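You operate a simulated robot arm through the tools that you are given. There is no shell and no other tool. Be economical: measure what you need, move in short steps, check, and stop when the job is done.

You are at the controls of a simulated robot arm. One attempt, no reset.

JOB
Wind 90 metres of blue yarn on the hand winder at firm tension.
Fine: set the stop slide to 90 m, put the blue toggle in the socket and shut the clamp before cranking.

The check looks at the end state, three seconds after you hand in, the way a careful person would. Anything else that was tipped, shoved, dropped, spilled or broken makes it a failure.

ROBOT AND FRAMES
A 7-joint arm with a two-finger parallel gripper, fixed in place. Base frame: the origin is at the foot of the arm, x ahead of it, y to its left, z up; the work surface is at about z = 0. Readings come in m, rad, newtons and seconds.
With the tool pointing down near the work surface it reaches from about 0.22 to 0.58 m from the base axis. Its first joint turns from -1.152 to 1.152 rad. Payload 2.5 kg.
Tool frame: the origin (TCP) lies between the finger pads and is the grasp point; the fingertips stand 0.023 m ahead of it; z points along the fingers, y is the line along which they close. Largest opening 0.094 m; finger width 0.038, thickness 0.01; the body of the gripper, 0.054 by 0.096 m, starts 0.039 m behind the TCP.
Orientation is that of the tool frame in the base frame, as [roll, pitch, yaw] about the fixed x, y, z axes, in that order (R = Rz(yaw) Ry(pitch) Rx(roll)). With the fingers straight down and closing along the base's y, the tool's x points along the base's -x, its y along +y and its z along -z.

CONTROLS
- The arm moves only by the tool apply_moves. Its argument "deltas" is a list of rows, each a list of 7 numbers: the shift along the tool's x, y, z in units of 200 mm (1.0 is 200 mm), then the turn, a rotation vector about the tool's x, y, z in units of 45 degrees (1.0 is 45 degrees), then the opening in per cent of the stroke, from 0 (shut) to 100 (fully open). In form: [[tx, ty, tz, ax, ay, az, jaw], ...]. A call has 1 to 12 rows; each row is the pose to reach, as a shift and turn from the pose commanded when the call began, along the tool's axes at that moment. A call with a number of a shift or a turn outside -1 to 1 is refused whole. Each row takes 0.2 s and may step no farther than 0.05 m and 0.15 rad from the row before; otherwise, or with a gripper value out of range, the whole call is refused. A pose out of reach is approached as far as the arm can. The call stops where the force on the tool passes 60 N (or 10 N more than at its start, if that is more) or the arm is blocked; 0.2 s more then pass. The fingers move at their own pace (about 0.108 m/s each) and stop on an object; they squeeze with about 24 N. The grip force told is the motor's: it shows also when the fingers shut on nothing. Time passes only in rows, and 0.2 s behind the last, so rows that repeat a pose let the fingers close. It gives the time, the measured TCP pose, the force on the tool (base axes), the opening and the grip force at its end, in the units of the frame above (readings bear some noise), with the torque about the TCP (base axes, N m) and any sound that the robot's microphone picked up, and new pictures: "pictures" is both (left out), scene, wrist or none.
- Cameras (640 x 400 px; columns grow to the right, rows downward): "scene" is fixed at [0.1279, -0.4106, 0.5501]; the picture's right is [0.78, -0.63, 0.00], its down [-0.33, -0.41, -0.85] and it looks along [0.53, 0.67, -0.52] (base axes); focal length 344 px, centre (320, 200). "wrist" rides on the gripper at [0.086, 0.016, -0.074] in the tool frame; the picture's right is [-0.18, 0.98, 0.00], its down [-0.58, -0.11, -0.81] and it looks along [-0.79, -0.15, 0.59] (tool axes); focal length 243 px, centre (320, 200). There is no depth. A picture from a camera that has moved, and an enlarged one, comes with that camera's place and axes in the base frame and with its lens.
- enlarge(camera, box): a new picture of the part [left, top, right, bottom] of that camera's present view, enlarged. The clock stands still meanwhile.
- sign_off(): hands the job in; it is judged then, once.

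Go step by step. Nothing tells you positions but the pictures and the camera data: compare them with the known pose of the tool, close in by small moves and look again before you grip or let go. The budget is 120 turns and 200 pictures, counting those below and the enlarged ones. Unless the task says otherwise, let go and move clear before handing in, and close with one line.

The tools are called as a command line: name --pt "numbers of a row" for each row, then --argument value for the rest, lists and objects as JSON in quotes. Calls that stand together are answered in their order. apply_moves: Moves the arm, as the interface text tells. Its arguments: {"type":"object","properties":{"deltas":{"type":"array"},"pictures":{"type":"string","enum":["both","scene","wrist","none"]}},"required":["deltas"]} The other tools are called the same way: enlarge (camera, box) takes an enlarged picture of a part of a camera's view; sign_off () hands the job in.

At the start:

```text
time: 0.0
tool_pos: [0.3123, -0.0834, 0.3229]
ee_rot: [-3.141, 0.001, -3.141]
ft_force: [0.9, 0.9, -0.3]
wrist_torque: [0.05, 0.03, 0.0]
grip_width: 0.0942
finger_force: 0.1
```

scene: 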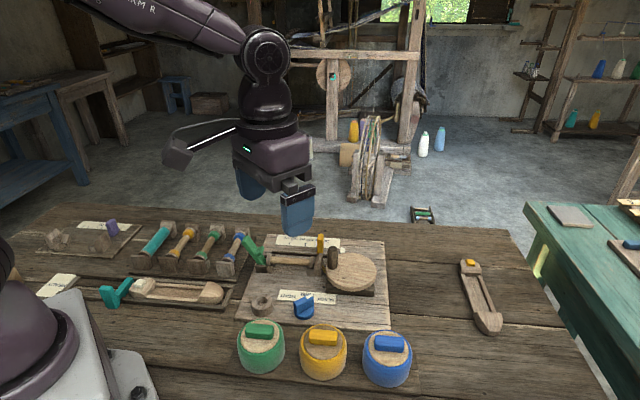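
wrist: 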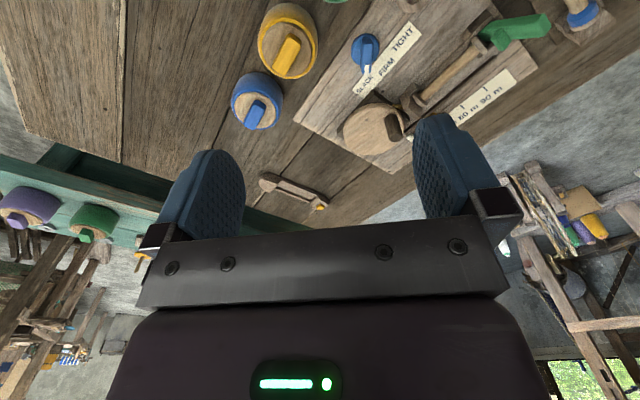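

I see a winder board in the middle, with a crank, dial, slide, socket and three yarn pots with toggles in front of it. I'll look closer before moving.

enlarge --camera "scene" --box '[220, 220, 420, 345]'

enlarge --camera "wrist" --box '[220, 0, 620, 220]'

enlarge --camera "scene" --box '[220, 290, 420, 400]'

enlarge --camera "scene" --box '[20, 200, 270, 340]'

```text
3.20 times, centred on (320, 282) of scene
camera zoom: at [0.1279, -0.4106, 0.5501], right [0.78, -0.63, 0.0], down [-0.33, -0.41, -0.85], along [0.53, 0.67, -0.52], focal length 1099 px, centre (320, -64)
```

zoom: 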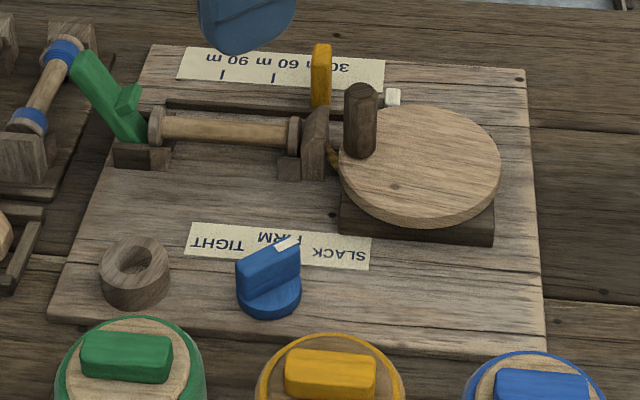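

```text
1.60 times, centred on (420, 110) of wrist
camera zoom: at [0.2246, -0.0676, 0.3984], right [0.18, 0.98, 0.0], down [0.58, -0.11, 0.81], along [0.79, -0.15, -0.59], focal length 388 px, centre (160, 344)
```

zoom: 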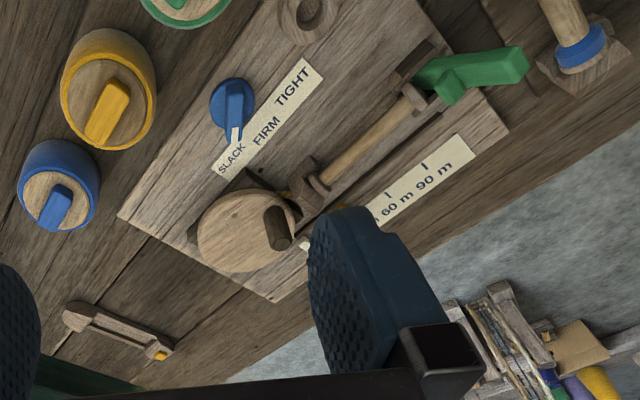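

```text
3.20 times, centred on (320, 345) of scene
camera zoom: at [0.1279, -0.4106, 0.5501], right [0.78, -0.63, 0.0], down [-0.33, -0.41, -0.85], along [0.53, 0.67, -0.52], focal length 1099 px, centre (320, -264)
```

zoom: 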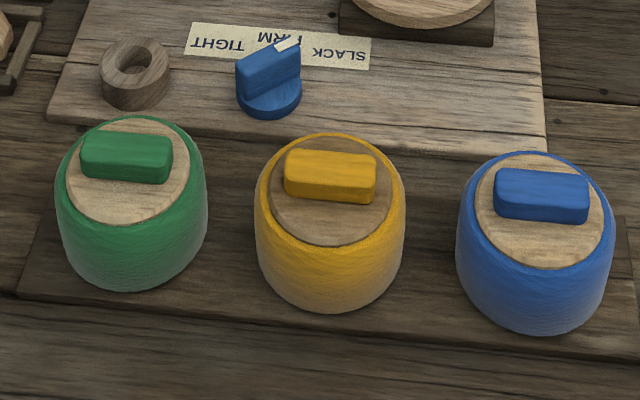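

```text
2.56 times, centred on (145, 270) of scene
camera zoom: at [0.1279, -0.4106, 0.5501], right [0.78, -0.63, 0.0], down [-0.33, -0.41, -0.85], along [0.53, 0.67, -0.52], focal length 879 px, centre (768, 21)
```

zoom: 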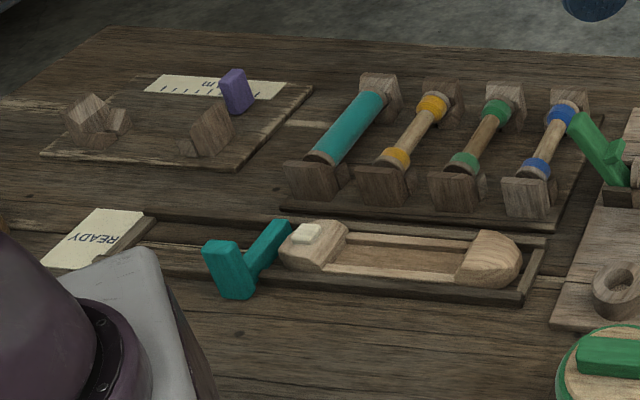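

The blue toggle is at about (0.424,-0.208,0.076) and the tension knob at about (0.384,-0.033,0.035). I'll shift over for a better view of the board.

apply_moves --pt "0.1 0.15 0 0 0 0 100" --pt "0.2 0.3 0 0 0 0 100" --pt "0.3 0.45 0.1 0 0 0 100" --pt "0.3 0.45 0.1 0 0 0 100"

```text
time: 1.0
tool_pos: [0.2523, 0.0071, 0.3037]
ee_rot: [-3.14, 0.0, 3.141]
ft_force: [-0.3, 0.2, 0.0]
wrist_torque: [-0.03, -0.03, 0.02]
grip_width: 0.0939
finger_force: 0.1
camera wrist: at [0.1649, 0.0243, 0.3787], right [0.18, 0.98, 0.0], down [0.58, -0.11, 0.81], along [0.79, -0.15, -0.59], focal length 243 px, centre (320, 200)
```

scene: 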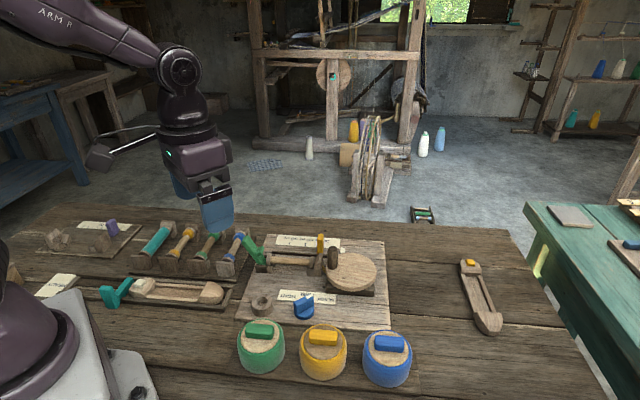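
wrist: 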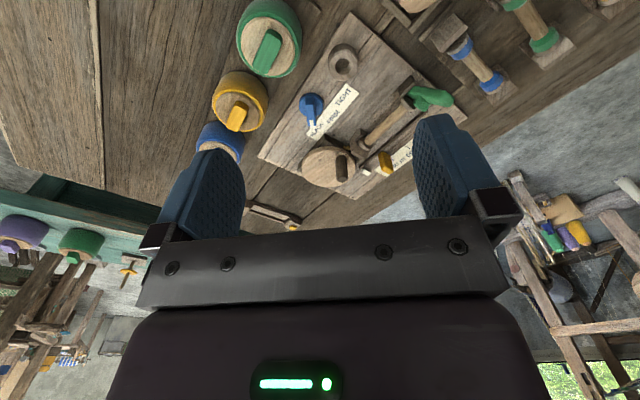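

enlarge --camera "wrist" --box '[220, 20, 480, 210]'

enlarge --camera "scene" --box '[235, 225, 395, 325]'

```text
2.11 times, centred on (350, 115) of wrist
camera zoom: at [0.1649, 0.0243, 0.3787], right [0.18, 0.98, 0.0], down [0.58, -0.11, 0.81], along [0.79, -0.15, -0.59], focal length 511 px, centre (257, 379)
```

zoom: 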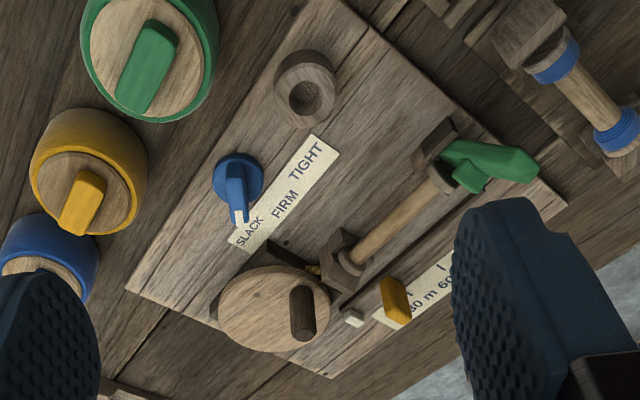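

```text
4.00 times, centred on (315, 275) of scene
camera zoom: at [0.1279, -0.4106, 0.5501], right [0.78, -0.63, 0.0], down [-0.33, -0.41, -0.85], along [0.53, 0.67, -0.52], focal length 1374 px, centre (340, -100)
```

zoom: 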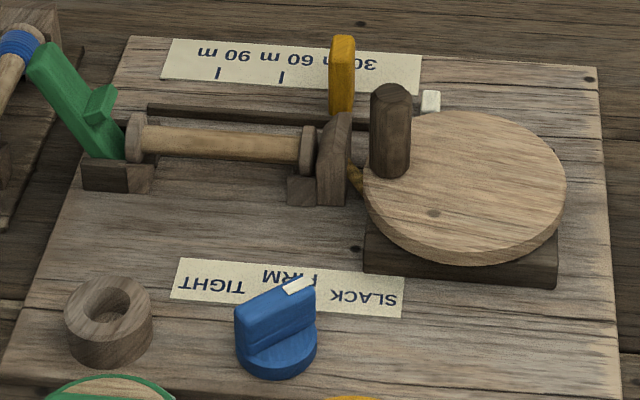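

The board is turned about 45°, and the yellow slide is near 30 m at about (0.52,0.084), with 90 m at about (0.46,0.14). I'll turn the tool to line up with the slot and approach it from above.

apply_moves --pt "-0.15 0.05 0.02 0 0 -0.17 80" --pt "-0.3 0.1 0.05 0 0 -0.34 60" --pt "-0.45 0.15 0.1 0 0 -0.51 50" --pt "-0.6 0.2 0.15 0 0 -0.68 50" --pt "-0.75 0.25 0.2 0 0 -0.85 50" --pt "-0.9 0.3 0.25 0 0 -1.0 50" --pt "-0.95 0.35 0.3 0 0 -1.0 50" --pt "-0.95 0.35 0.3 0 0 -1.0 50"

```text
time: 2.8
tool_pos: [0.4424, 0.0758, 0.2422]
ee_rot: [-3.142, 0.0, -2.355]
ft_force: [0.1, 0.0, 0.3]
wrist_torque: [-0.01, -0.03, 0.02]
grip_width: 0.0471
finger_force: 0.1
camera wrist: at [0.3685, 0.0263, 0.3172], right [-0.57, 0.82, 0.0], down [0.49, 0.34, 0.81], along [0.66, 0.46, -0.59], focal length 243 px, centre (320, 200)
```

scene: 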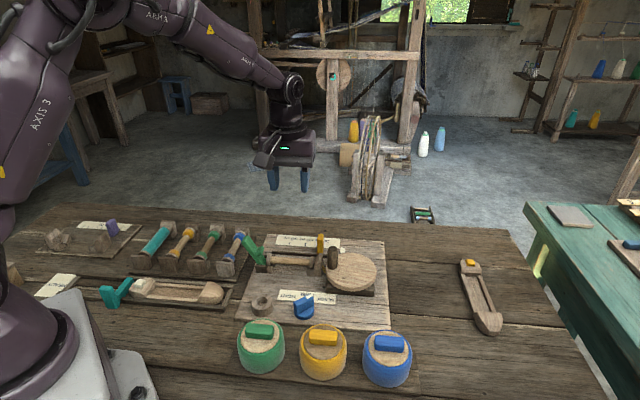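
wrist: 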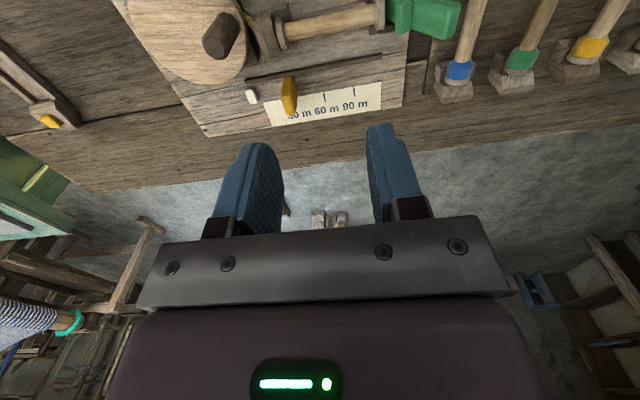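

enlarge --camera "wrist" --box '[190, 0, 430, 150]'

```text
2.67 times, centred on (310, 75) of wrist
camera zoom: at [0.3685, 0.0263, 0.3172], right [-0.57, 0.82, 0.0], down [0.49, 0.34, 0.81], along [0.66, 0.46, -0.59], focal length 647 px, centre (347, 533)
```

zoom: 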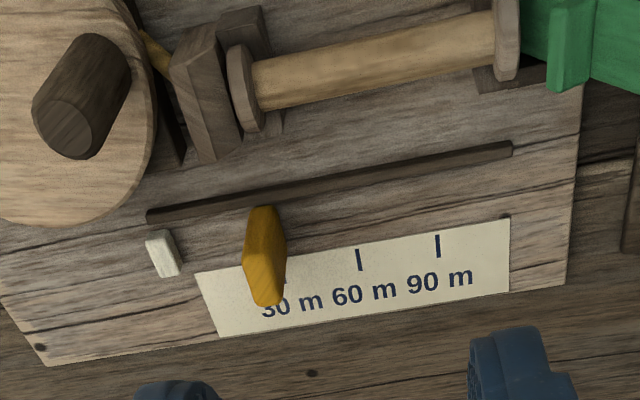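

The slot runs along (-0.707,0.707) and the tab is beside 30. I'll go above the tab.

apply_moves --pt "-0.16 -0.12 0.1 0 0 0 50" --pt "-0.318 -0.234 0.2 0 0 0 50" --pt "-0.318 -0.234 0.4 0 0 0 50" --pt "-0.318 -0.234 0.58 0 0 0 50" --pt "-0.318 -0.234 0.58 0 0 0 50"

enlarge --camera "scene" --box '[235, 205, 395, 305]'

```text
time: 4.0
tool_pos: [0.5201, 0.0897, 0.1275]
ee_rot: [3.14, 0.0, -2.355]
ft_force: [-0.1, 0.5, 0.0]
wrist_torque: [0.04, 0.01, 0.0]
grip_width: 0.0468
finger_force: 0.0
camera wrist: at [0.4462, 0.0392, 0.2024], right [-0.57, 0.82, 0.0], down [0.49, 0.33, 0.81], along [0.67, 0.46, -0.59], focal length 243 px, centre (320, 200)
```

scene: 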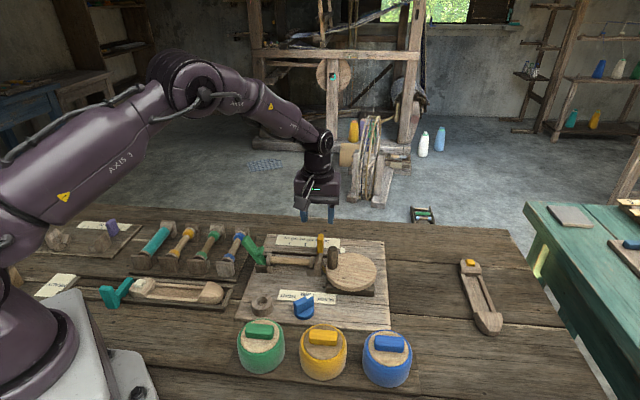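
wrist: 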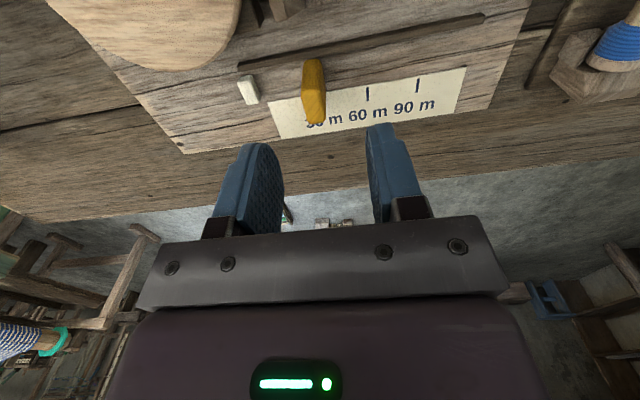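

```text
4.00 times, centred on (315, 255) of scene
camera zoom: at [0.1279, -0.4106, 0.5501], right [0.78, -0.63, 0.0], down [-0.33, -0.41, -0.85], along [0.53, 0.67, -0.52], focal length 1374 px, centre (340, -20)
```

zoom: 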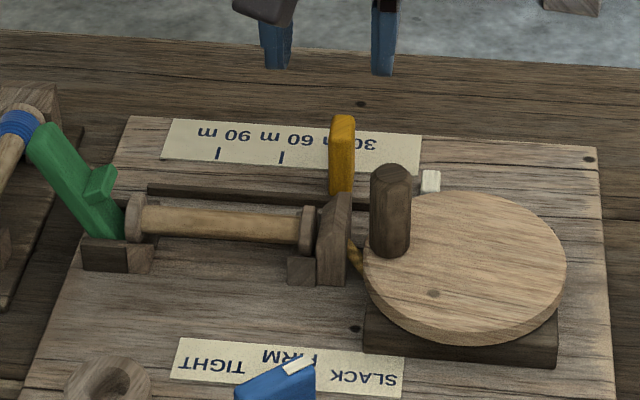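

The tab is centred below the fingers, so I'll lower and grip it.

apply_moves --pt "0 0 0.16 0 0 0 50" --pt "0 0 0.3 0 0 0 50" --pt "0 0 0.3 0 0 0 5" --pt "0 0 0.3 0 0 0 5" --pt "0 0 0.3 0 0 0 5"

enlarge --camera "scene" --box '[235, 205, 395, 305]'

```text
time: 5.2
tool_pos: [0.5193, 0.0872, 0.0668]
ee_rot: [-3.141, 0.001, -2.356]
ft_force: [-1.5, -2.1, -1.7]
wrist_torque: [0.26, -0.35, -0.08]
grip_width: 0.014
finger_force: 45.4
camera wrist: at [0.4457, 0.0379, 0.1418], right [-0.57, 0.82, 0.0], down [0.49, 0.33, 0.81], along [0.67, 0.46, -0.59], focal length 243 px, centre (320, 200)
```

scene: 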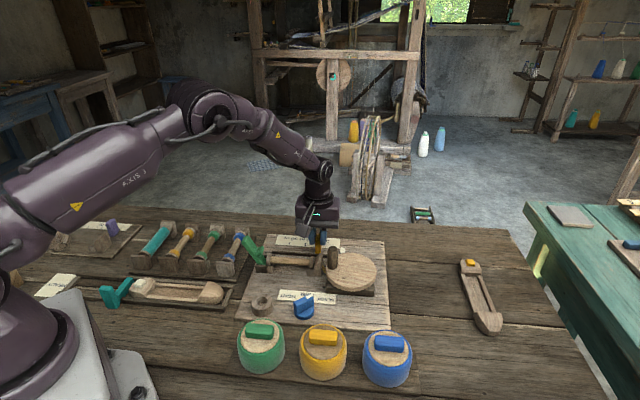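
wrist: 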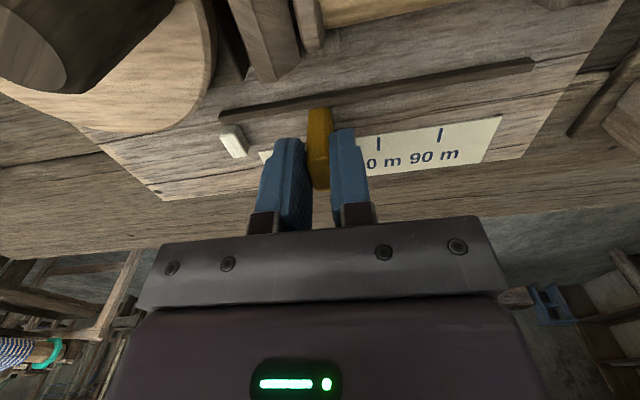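

```text
4.00 times, centred on (315, 255) of scene
camera zoom: at [0.1279, -0.4106, 0.5501], right [0.78, -0.63, 0.0], down [-0.33, -0.41, -0.85], along [0.53, 0.67, -0.52], focal length 1374 px, centre (340, -20)
```

zoom: 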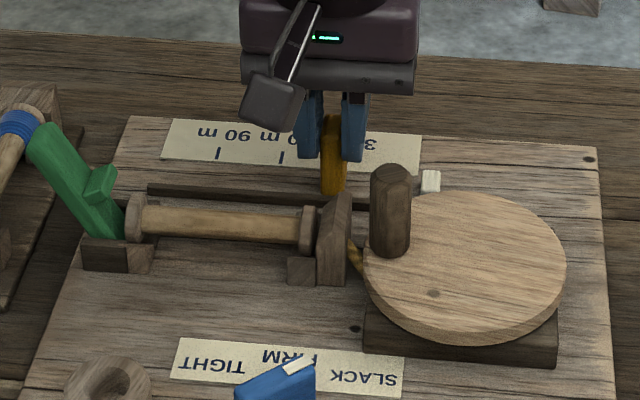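

I have the tab in hand, and I'll slide it 77 mm toward 90.

apply_moves --pt "0 0.08 0 0 0 0 5" --pt "0 0.18 0 0 0 0 5" --pt "0 0.28 0 0 0 0 5" --pt "0 0.36 0 0 0 0 5" --pt "0 0.385 0 0 0 0 5" --pt "0 0.385 0 0 0 0 5"

enlarge --camera "wrist" --box '[220, 60, 460, 210]'

```text
time: 6.6
tool_pos: [0.4663, 0.1409, 0.0671]
ee_rot: [-3.137, 0.002, -2.356]
ft_force: [22.8, 0.9, -20.1]
wrist_torque: [-0.31, 0.09, 0.05]
grip_width: 0.0136
finger_force: 45.2
camera wrist: at [0.3919, 0.0913, 0.1416], right [-0.56, 0.83, 0.0], down [0.49, 0.33, 0.81], along [0.67, 0.45, -0.59], focal length 243 px, centre (320, 200)
```

scene: 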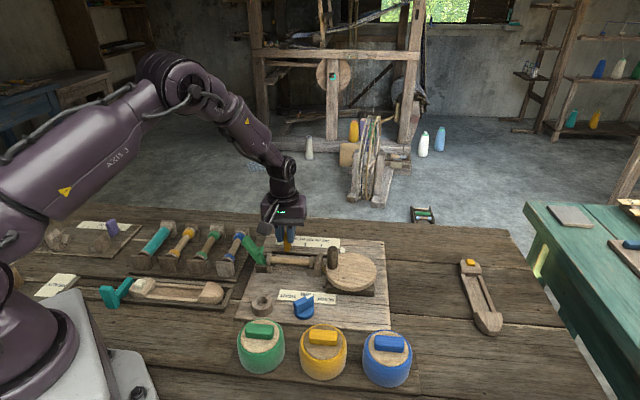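
wrist: 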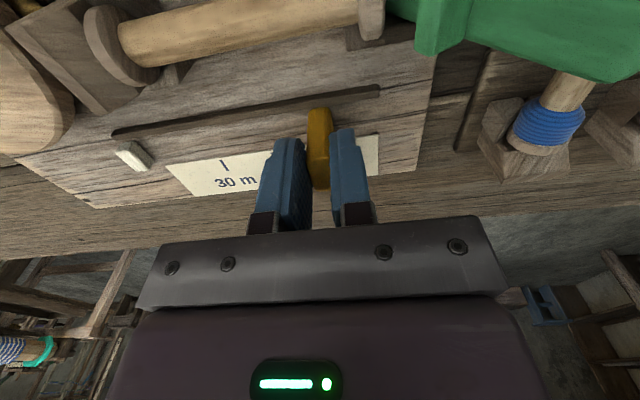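

```text
2.67 times, centred on (340, 135) of wrist
camera zoom: at [0.3919, 0.0913, 0.1416], right [-0.56, 0.83, 0.0], down [0.49, 0.33, 0.81], along [0.67, 0.45, -0.59], focal length 647 px, centre (267, 373)
```

zoom: 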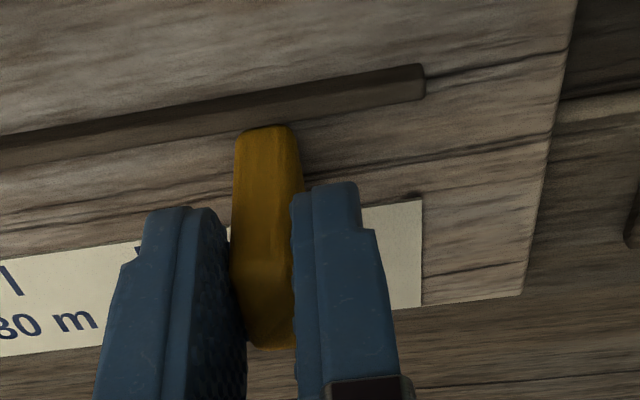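

I'll release, back up, and check the slide against the tick.

apply_moves --pt "0 0 0 0 0 0 40" --pt "0 0 0 0 0 0 50" --pt "0 0 -0.2 0 0 0 50" --pt "0 0 -0.4 0 0 0 50" --pt "0 0 -0.6 0 0 0 50"

enlarge --camera "wrist" --box '[200, 0, 440, 150]'

enlarge --camera "scene" --box '[235, 205, 395, 305]'

```text
time: 7.8
tool_pos: [0.467, 0.1413, 0.1871]
ee_rot: [3.14, -0.003, -2.356]
ft_force: [0.2, 0.5, 0.3]
wrist_torque: [0.01, -0.04, 0.0]
grip_width: 0.0469
finger_force: 0.2
camera wrist: at [0.393, 0.092, 0.2622], right [-0.56, 0.83, 0.0], down [0.49, 0.33, 0.81], along [0.66, 0.46, -0.59], focal length 243 px, centre (320, 200)
```

scene: 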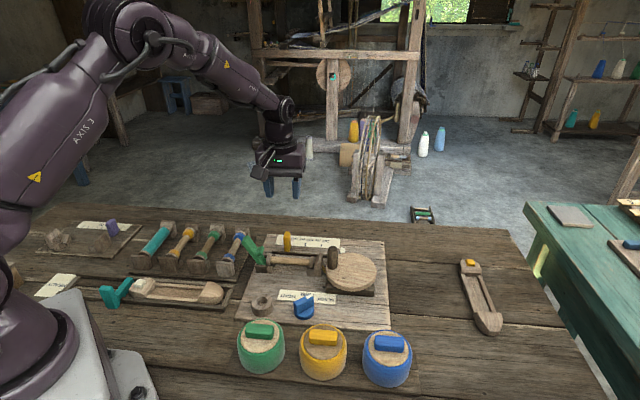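
wrist: 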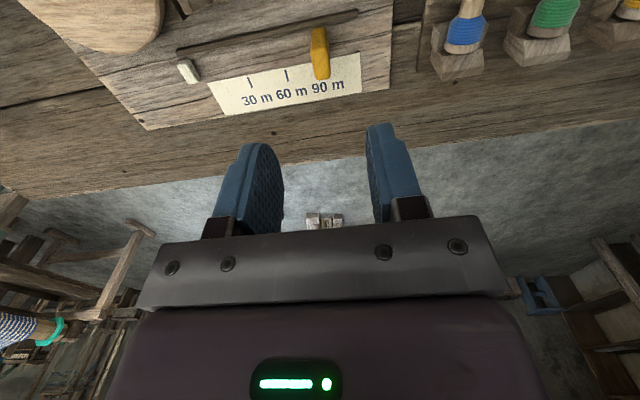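

```text
2.67 times, centred on (320, 75) of wrist
camera zoom: at [0.393, 0.092, 0.2622], right [-0.56, 0.83, 0.0], down [0.49, 0.33, 0.81], along [0.66, 0.46, -0.59], focal length 647 px, centre (320, 533)
```

zoom: 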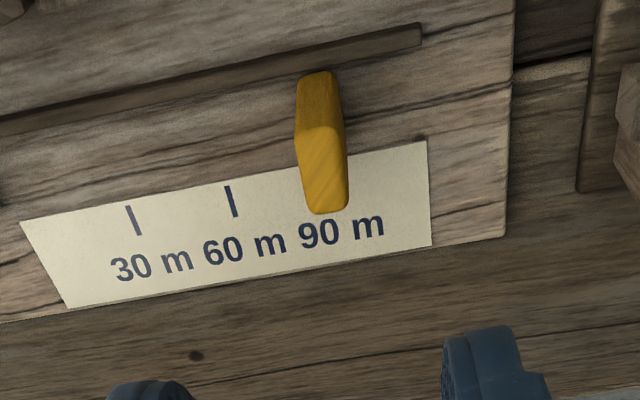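

```text
4.00 times, centred on (315, 255) of scene
camera zoom: at [0.1279, -0.4106, 0.5501], right [0.78, -0.63, 0.0], down [-0.33, -0.41, -0.85], along [0.53, 0.67, -0.52], focal length 1374 px, centre (340, -20)
```

zoom: 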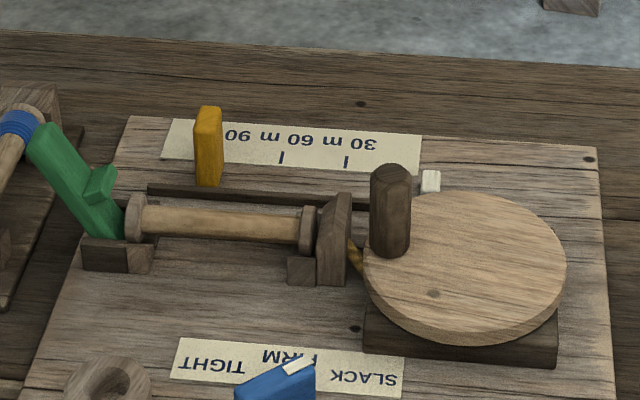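

The slide sits at 90 to within about 1 mm. Next is the tension knob, so I'll move above it.

apply_moves --pt "0.2 -0.07 -0.05 0 0 0 50" --pt "0.4 -0.14 -0.05 0 0 0 50" --pt "0.6 -0.21 -0.05 0 0 0 50" --pt "0.8 -0.28 0 0 0 0 50" --pt "0.95 -0.32 0 0 0 0 50" --pt "0.95 -0.32 0 0 0 0 50" --pictures "wrist"

enlarge --camera "wrist" --box '[200, 20, 440, 170]'

```text
time: 9.2
tool_pos: [0.3751, -0.0377, 0.1901]
ee_rot: [-3.141, 0.0, -2.354]
ft_force: [-0.3, -1.2, -0.5]
wrist_torque: [0.0, 0.01, -0.01]
grip_width: 0.0469
finger_force: 0.1
camera wrist: at [0.3026, -0.0874, 0.2649], right [-0.57, 0.82, 0.0], down [0.49, 0.33, 0.81], along [0.67, 0.46, -0.59], focal length 243 px, centre (320, 200)
```

wrist: 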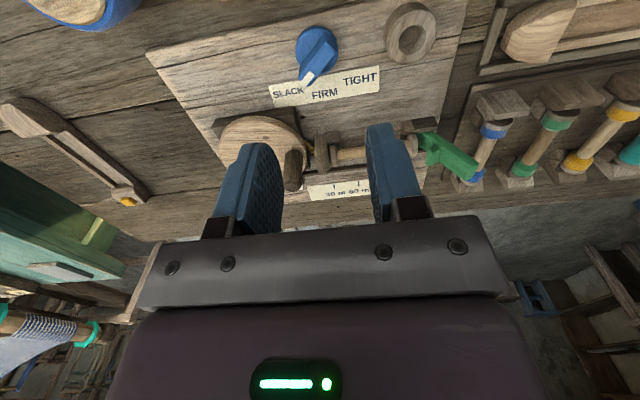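

```text
2.67 times, centred on (320, 95) of wrist
camera zoom: at [0.3026, -0.0874, 0.2649], right [-0.57, 0.82, 0.0], down [0.49, 0.33, 0.81], along [0.67, 0.46, -0.59], focal length 647 px, centre (320, 480)
```

zoom: 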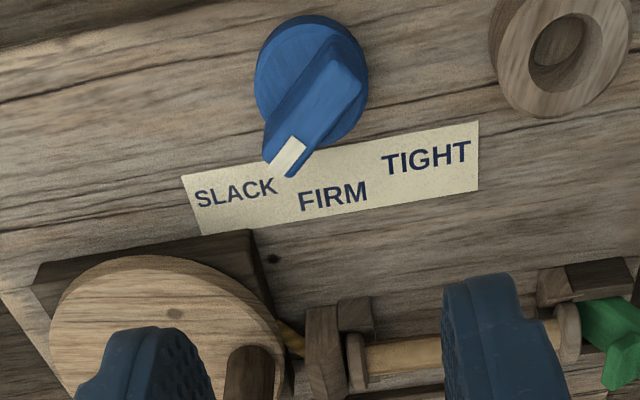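

The pointer is at SLACK (0°) and FIRM is at 45°, with the knob centre at about (0.3835,-0.035). I'll align with the handle and descend part way.

apply_moves --pt "-0.01 -0.005 0.1 0 0 0.17 50" --pt "-0.02 -0.01 0.2 0 0 0.34 50" --pt "-0.03 -0.015 0.3 0 0 0.51 50" --pt "-0.039 -0.02 0.4 0 0 0.68 50" --pt "-0.039 -0.02 0.45 0 0 0.85 50" --pt "-0.039 -0.02 0.5 0 0 1.0 50" --pt "-0.039 -0.02 0.5 0 0 1.0 50"

enlarge --camera "wrist" --box '[200, 60, 440, 210]'

enlarge --camera "scene" --box '[235, 225, 395, 325]'

```text
time: 10.8
tool_pos: [0.3846, -0.0352, 0.0878]
ee_rot: [-3.141, -0.001, 3.141]
ft_force: [0.1, -0.6, 0.7]
wrist_torque: [-0.01, -0.01, -0.03]
grip_width: 0.0471
finger_force: 0.1
camera wrist: at [0.2974, -0.0192, 0.1621], right [0.19, 0.98, 0.0], down [0.58, -0.11, 0.81], along [0.79, -0.15, -0.59], focal length 243 px, centre (320, 200)
```

scene: 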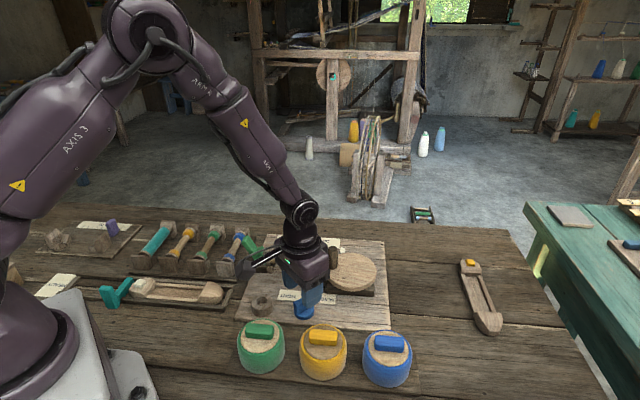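
wrist: 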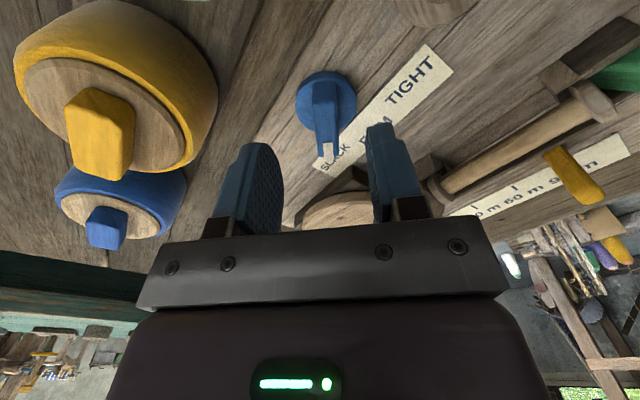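

```text
2.67 times, centred on (320, 135) of wrist
camera zoom: at [0.2974, -0.0192, 0.1621], right [0.19, 0.98, 0.0], down [0.58, -0.11, 0.81], along [0.79, -0.15, -0.59], focal length 647 px, centre (320, 373)
```

zoom: 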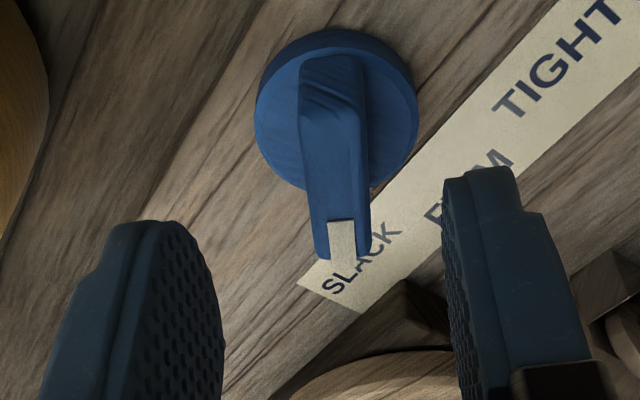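

```text
4.00 times, centred on (315, 275) of scene
camera zoom: at [0.1279, -0.4106, 0.5501], right [0.78, -0.63, 0.0], down [-0.33, -0.41, -0.85], along [0.53, 0.67, -0.52], focal length 1374 px, centre (340, -100)
```

zoom: 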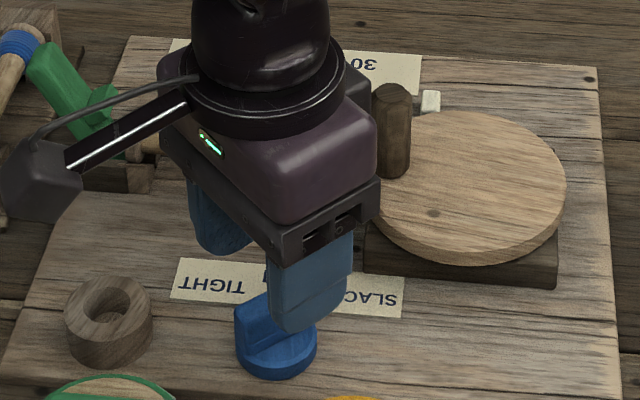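

The handle is slightly to the left, so I'll correct by about 3 mm, descend and grip.

apply_moves --pt "0.015 0.015 0.08 0 0 0 50" --pt "0.015 0.015 0.155 0 0 0 50" --pt "0.015 0.015 0.155 0 0 0 5" --pt "0.015 0.015 0.155 0 0 0 5" --pt "0.015 0.015 0.155 0 0 0 5"

enlarge --camera "wrist" --box '[200, 60, 440, 210]'

```text
time: 12.0
tool_pos: [0.3806, -0.0326, 0.0563]
ee_rot: [-3.141, 0.0, 3.141]
ft_force: [2.3, -7.6, -5.1]
wrist_torque: [-0.09, -0.18, -0.06]
grip_width: 0.0138
finger_force: 44.8
camera wrist: at [0.2941, -0.0159, 0.1317], right [0.18, 0.98, 0.0], down [0.58, -0.11, 0.81], along [0.79, -0.15, -0.59], focal length 243 px, centre (320, 200)
```

scene: 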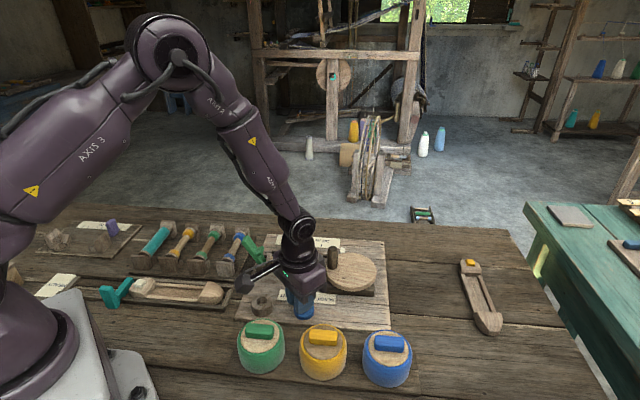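
wrist: 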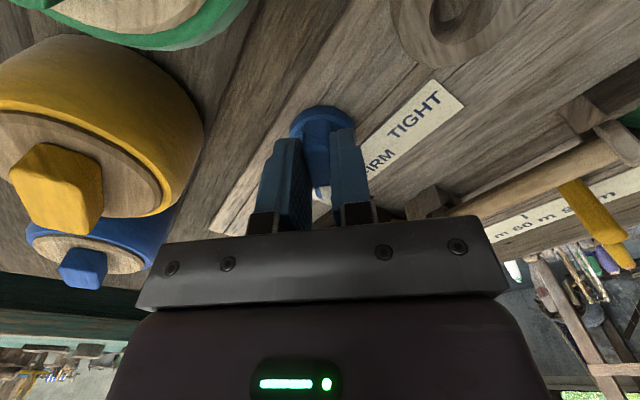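

```text
2.67 times, centred on (320, 135) of wrist
camera zoom: at [0.2941, -0.0159, 0.1317], right [0.18, 0.98, 0.0], down [0.58, -0.11, 0.81], along [0.79, -0.15, -0.59], focal length 647 px, centre (320, 373)
```

zoom: 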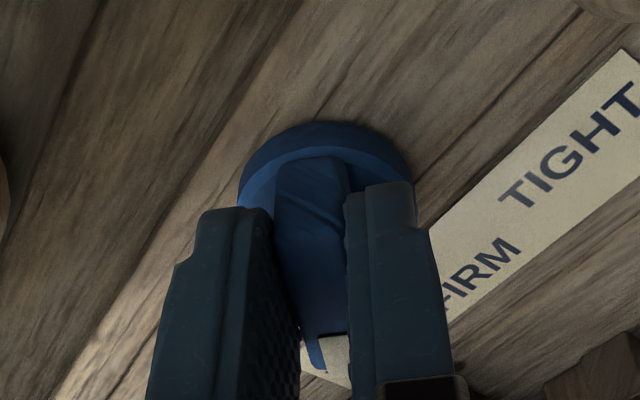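

I've got the handle gripped, so I'll turn it 45° counter-clockwise toward FIRM.

apply_moves --pt "0 0 0 0 0 -0.15 5" --pt "0 0 0 0 0 -0.3 5" --pt "0 0 0 0 0 -0.45 5" --pt "0 0 0 0 0 -0.6 5" --pt "0 0 0 0 0 -0.75 5" --pt "0 0 0 0 0 -0.9 5" --pt "0 0 0 0 0 -1.0 5" --pt "0 0 0 0 0 -1.0 5" --pictures "wrist"

enlarge --camera "wrist" --box '[200, 60, 440, 210]'

```text
time: 13.8
tool_pos: [0.383, -0.038, 0.0578]
ee_rot: [-3.132, -0.002, -2.362]
ft_force: [21.3, -37.8, -10.5]
wrist_torque: [0.05, -0.5, -0.34]
grip_width: 0.014
finger_force: 45.2
camera wrist: at [0.3093, -0.086, 0.1318], right [-0.56, 0.83, -0.01], down [0.49, 0.34, 0.81], along [0.67, 0.45, -0.59], focal length 243 px, centre (320, 200)
```

wrist: 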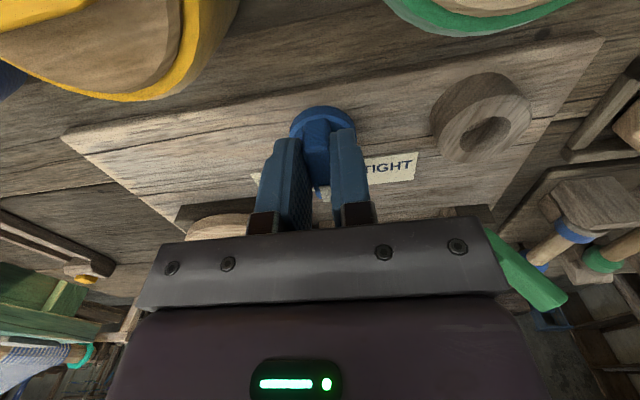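

```text
2.67 times, centred on (320, 135) of wrist
camera zoom: at [0.3093, -0.086, 0.1318], right [-0.56, 0.83, -0.01], down [0.49, 0.34, 0.81], along [0.67, 0.45, -0.59], focal length 647 px, centre (320, 373)
```

zoom: 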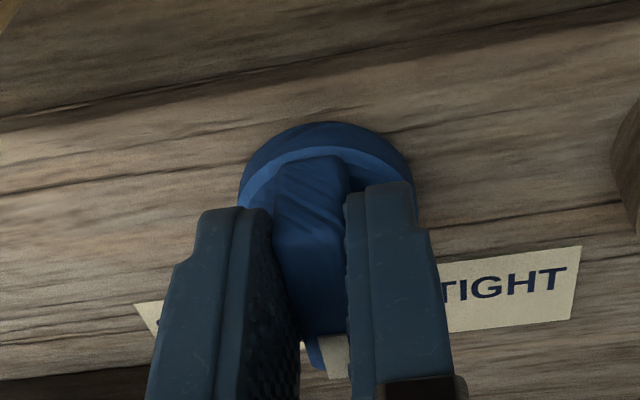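

I'll release and check the pointer.

apply_moves --pt "0 0 0 0 0 0 30" --pt "0 0 0 0 0 0 60" --pt "0 0 -0.2 0 0 0 60" --pt "0 0 -0.4 0 0 0 60" --pt "0 0 -0.6 0 0 0 60"

enlarge --camera "wrist" --box '[200, 20, 440, 170]'

enlarge --camera "scene" --box '[235, 225, 395, 325]'

```text
time: 15.0
tool_pos: [0.381, -0.0303, 0.1754]
ee_rot: [3.14, 0.001, -2.354]
ft_force: [0.2, 0.4, 0.5]
wrist_torque: [0.0, 0.01, 0.03]
grip_width: 0.0563
finger_force: 0.1
camera wrist: at [0.3077, -0.0806, 0.2496], right [-0.57, 0.82, 0.0], down [0.49, 0.33, 0.81], along [0.66, 0.46, -0.59], focal length 243 px, centre (320, 200)
```

scene: 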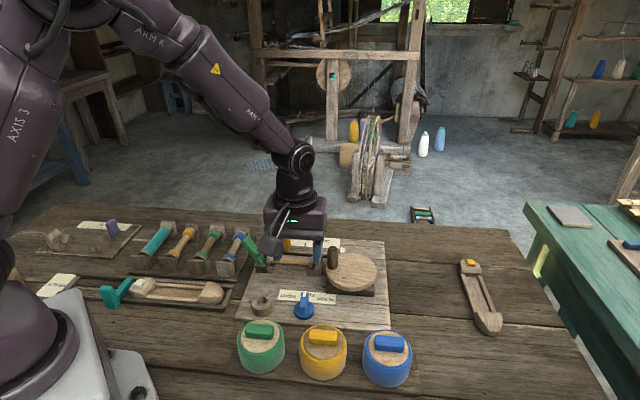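
wrist: 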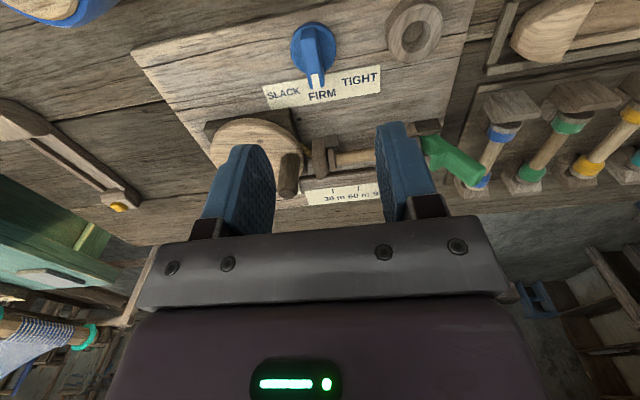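

```text
2.67 times, centred on (320, 95) of wrist
camera zoom: at [0.3077, -0.0806, 0.2496], right [-0.57, 0.82, 0.0], down [0.49, 0.33, 0.81], along [0.66, 0.46, -0.59], focal length 647 px, centre (320, 480)
```

zoom: 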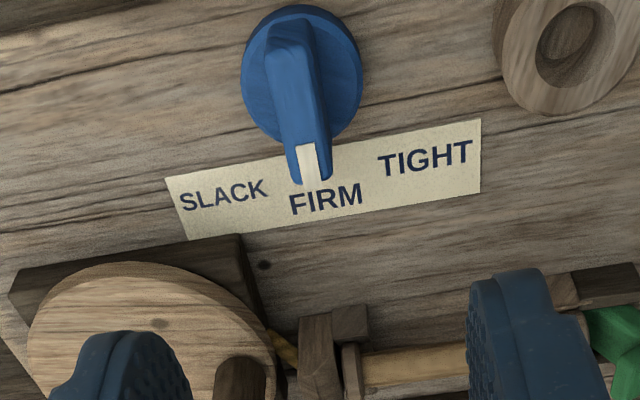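

```text
4.00 times, centred on (315, 275) of scene
camera zoom: at [0.128, -0.4106, 0.5501], right [0.78, -0.63, 0.0], down [-0.33, -0.41, -0.85], along [0.53, 0.67, -0.52], focal length 1374 px, centre (340, -100)
```

zoom: 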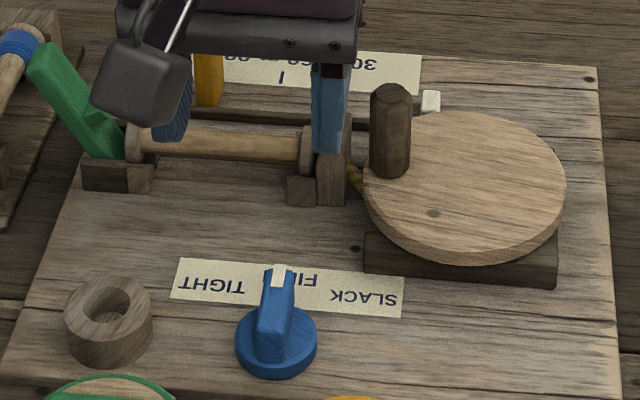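

The tension pointer is on FIRM. Next I'll go to the blue toggle, turning the tool across it.

apply_moves --pt "0.08 -0.1 -0.1 0 0 0.17 60" --pt "0.16 -0.2 -0.12 0 0 0.34 60" --pt "0.24 -0.3 -0.12 0 0 0.51 60" --pt "0.32 -0.4 -0.12 0 0 0.68 60" --pt "0.4 -0.5 -0.12 0 0 0.85 60" --pt "0.463 -0.597 -0.12 0 0 1.0 60" --pt "0.463 -0.597 -0.12 0 0 1.0 60" --pictures "none"

apply_moves --pt "0 0 0 0 0 0.17 60" --pt "0 0 0 0 0 0.34 60" --pt "0 0 0 0 0 0.51 60" --pt "0 0 0 0 0 0.68 60" --pt "0 0 0 0 0 0.85 60" --pt "0 0 0 0 0 1.0 60" --pt "0 0 0 0 0 1.0 60" --pictures "wrist"

enlarge --camera "wrist" --box '[200, 20, 440, 170]'

enlarge --camera "scene" --box '[345, 300, 445, 362]'

```text
time: 16.6
tool_pos: [0.4009, -0.182, 0.1997]
ee_rot: [3.141, 0.001, 3.141]
ft_force: [0.9, 0.1, -0.6]
wrist_torque: [-0.01, -0.03, 0.03]
grip_width: 0.0566
finger_force: 0.0
```

```text
time: 18.2
tool_pos: [0.4011, -0.1811, 0.2002]
ee_rot: [-3.141, 0.001, 2.355]
ft_force: [0.3, -0.7, -0.3]
wrist_torque: [-0.01, -0.01, -0.01]
grip_width: 0.0564
finger_force: 0.1
camera wrist: at [0.3503, -0.1083, 0.2752], right [0.83, 0.56, 0.0], down [0.33, -0.49, 0.81], along [0.45, -0.67, -0.59], focal length 243 px, centre (320, 200)
```

wrist: 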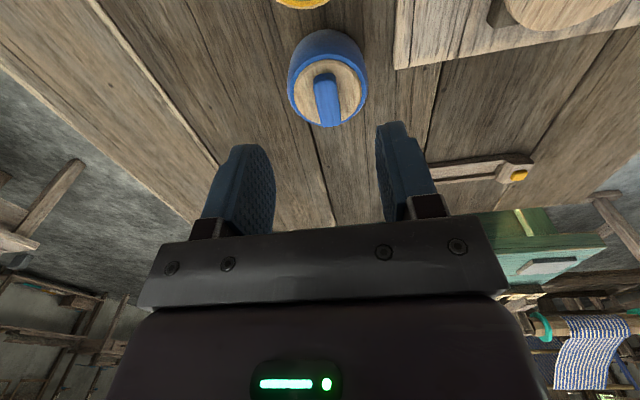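

```text
2.67 times, centred on (320, 95) of wrist
camera zoom: at [0.3503, -0.1083, 0.2752], right [0.83, 0.56, 0.0], down [0.33, -0.49, 0.81], along [0.45, -0.67, -0.59], focal length 647 px, centre (320, 480)
```

zoom: 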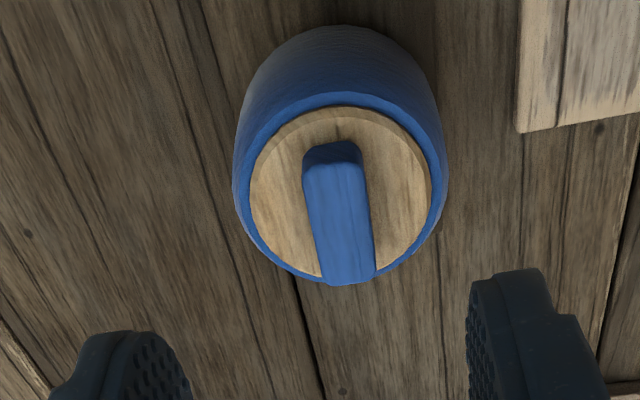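

```text
6.40 times, centred on (395, 331) of scene
camera zoom: at [0.1279, -0.4106, 0.5501], right [0.78, -0.63, 0.0], down [-0.33, -0.41, -0.85], along [0.53, 0.67, -0.52], focal length 2199 px, centre (-160, -638)
```

zoom: 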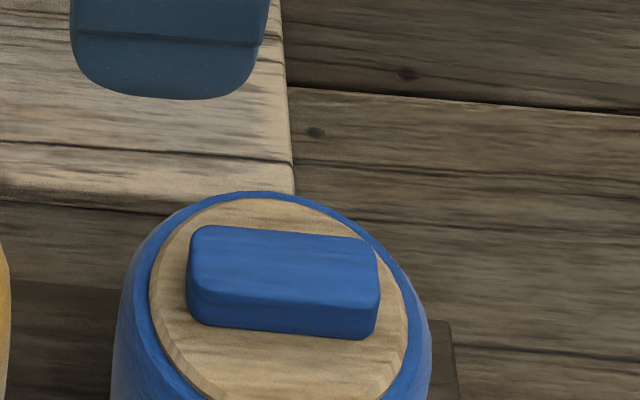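

The toggle's long axis is at -45° and centred at about (0.424,-0.206), with its top at z≈0.08. I'll descend above it.

apply_moves --pt "-0.1 0 0.1 0 0 0 60" --pt "-0.17 -0.007 0.25 0 0 0 60" --pt "-0.17 -0.007 0.42 0 0 0 60" --pt "-0.17 -0.007 0.42 0 0 0 60"

enlarge --camera "wrist" --box '[200, 60, 440, 210]'

enlarge --camera "scene" --box '[325, 280, 445, 355]'

```text
time: 19.2
tool_pos: [0.4223, -0.2052, 0.1136]
ee_rot: [3.141, 0.001, 2.359]
ft_force: [0.8, -0.3, 0.2]
wrist_torque: [-0.01, 0.01, 0.01]
grip_width: 0.0564
finger_force: 0.2
camera wrist: at [0.3723, -0.1323, 0.1895], right [0.82, 0.57, 0.0], down [0.33, -0.49, 0.81], along [0.46, -0.66, -0.59], focal length 243 px, centre (320, 200)
```

scene: 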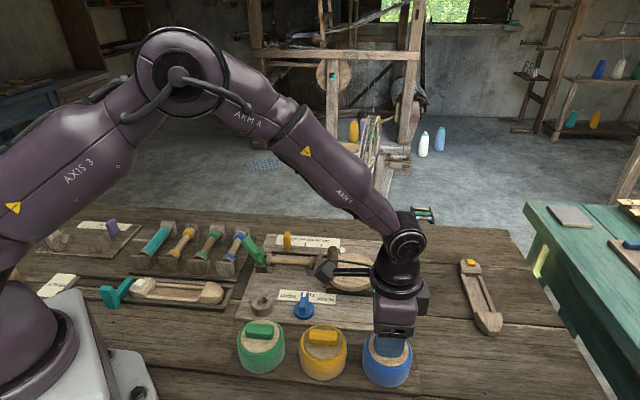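
wrist: 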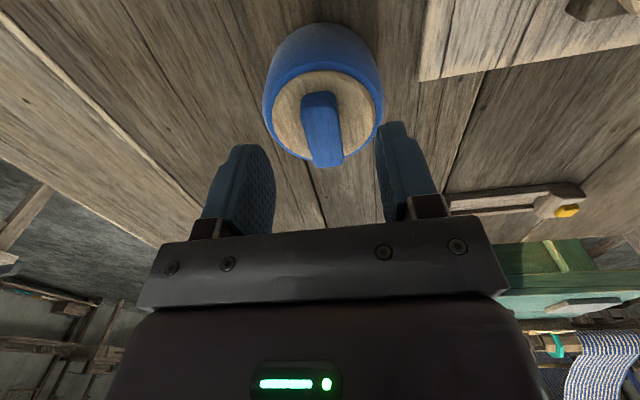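

```text
2.67 times, centred on (320, 135) of wrist
camera zoom: at [0.3723, -0.1323, 0.1895], right [0.82, 0.57, 0.0], down [0.33, -0.49, 0.81], along [0.46, -0.66, -0.59], focal length 647 px, centre (320, 373)
```

zoom: 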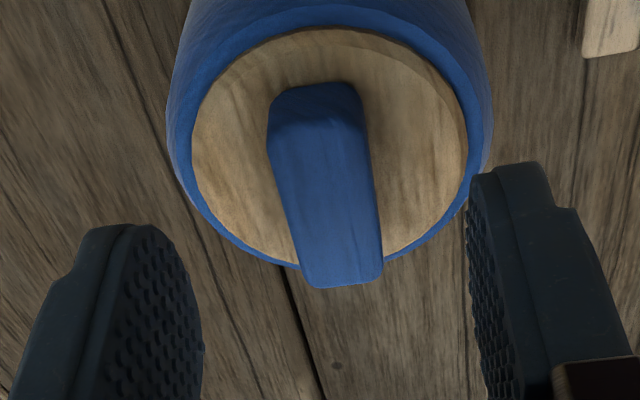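

```text
5.33 times, centred on (385, 318) of scene
camera zoom: at [0.1279, -0.4106, 0.5501], right [0.78, -0.63, 0.0], down [-0.33, -0.41, -0.85], along [0.53, 0.67, -0.52], focal length 1832 px, centre (-27, -427)
```

zoom: 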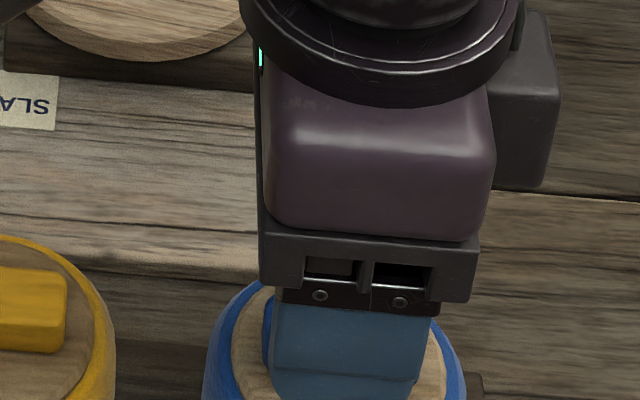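

apply_moves --pt "0 0.005 0.06 0 0 0 60" --pt "0 0.005 0.108 0 0 0 60" --pt "0 0.005 0.108 0 0 0 5" --pt "0 0.005 0.108 0 0 0 5" --pt "0 0.005 0.108 0 0 0 5" --pictures "wrist"

enlarge --camera "wrist" --box '[200, 60, 440, 210]'

```text
time: 20.4
tool_pos: [0.4241, -0.2048, 0.0932]
ee_rot: [3.141, -0.002, 2.356]
ft_force: [0.5, 0.2, 0.5]
wrist_torque: [-0.03, 0.01, 0.01]
grip_width: 0.0185
finger_force: 23.8
camera wrist: at [0.3733, -0.132, 0.169], right [0.82, 0.57, 0.0], down [0.33, -0.49, 0.81], along [0.46, -0.67, -0.59], focal length 243 px, centre (320, 200)
```

wrist: 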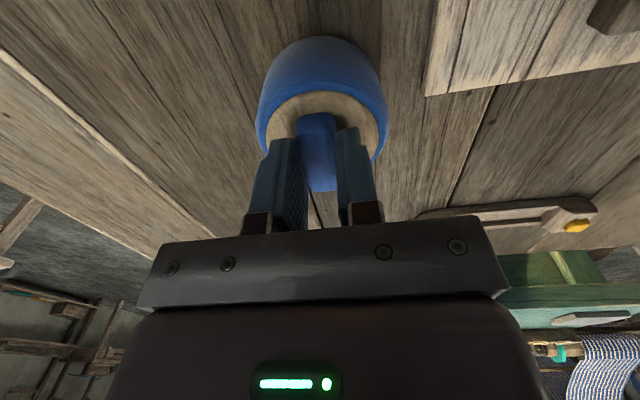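

```text
2.67 times, centred on (320, 135) of wrist
camera zoom: at [0.3733, -0.132, 0.169], right [0.82, 0.57, 0.0], down [0.33, -0.49, 0.81], along [0.46, -0.67, -0.59], focal length 647 px, centre (320, 373)
```

zoom: 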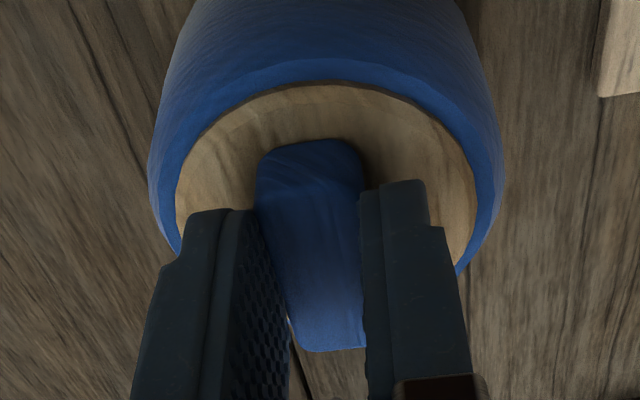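

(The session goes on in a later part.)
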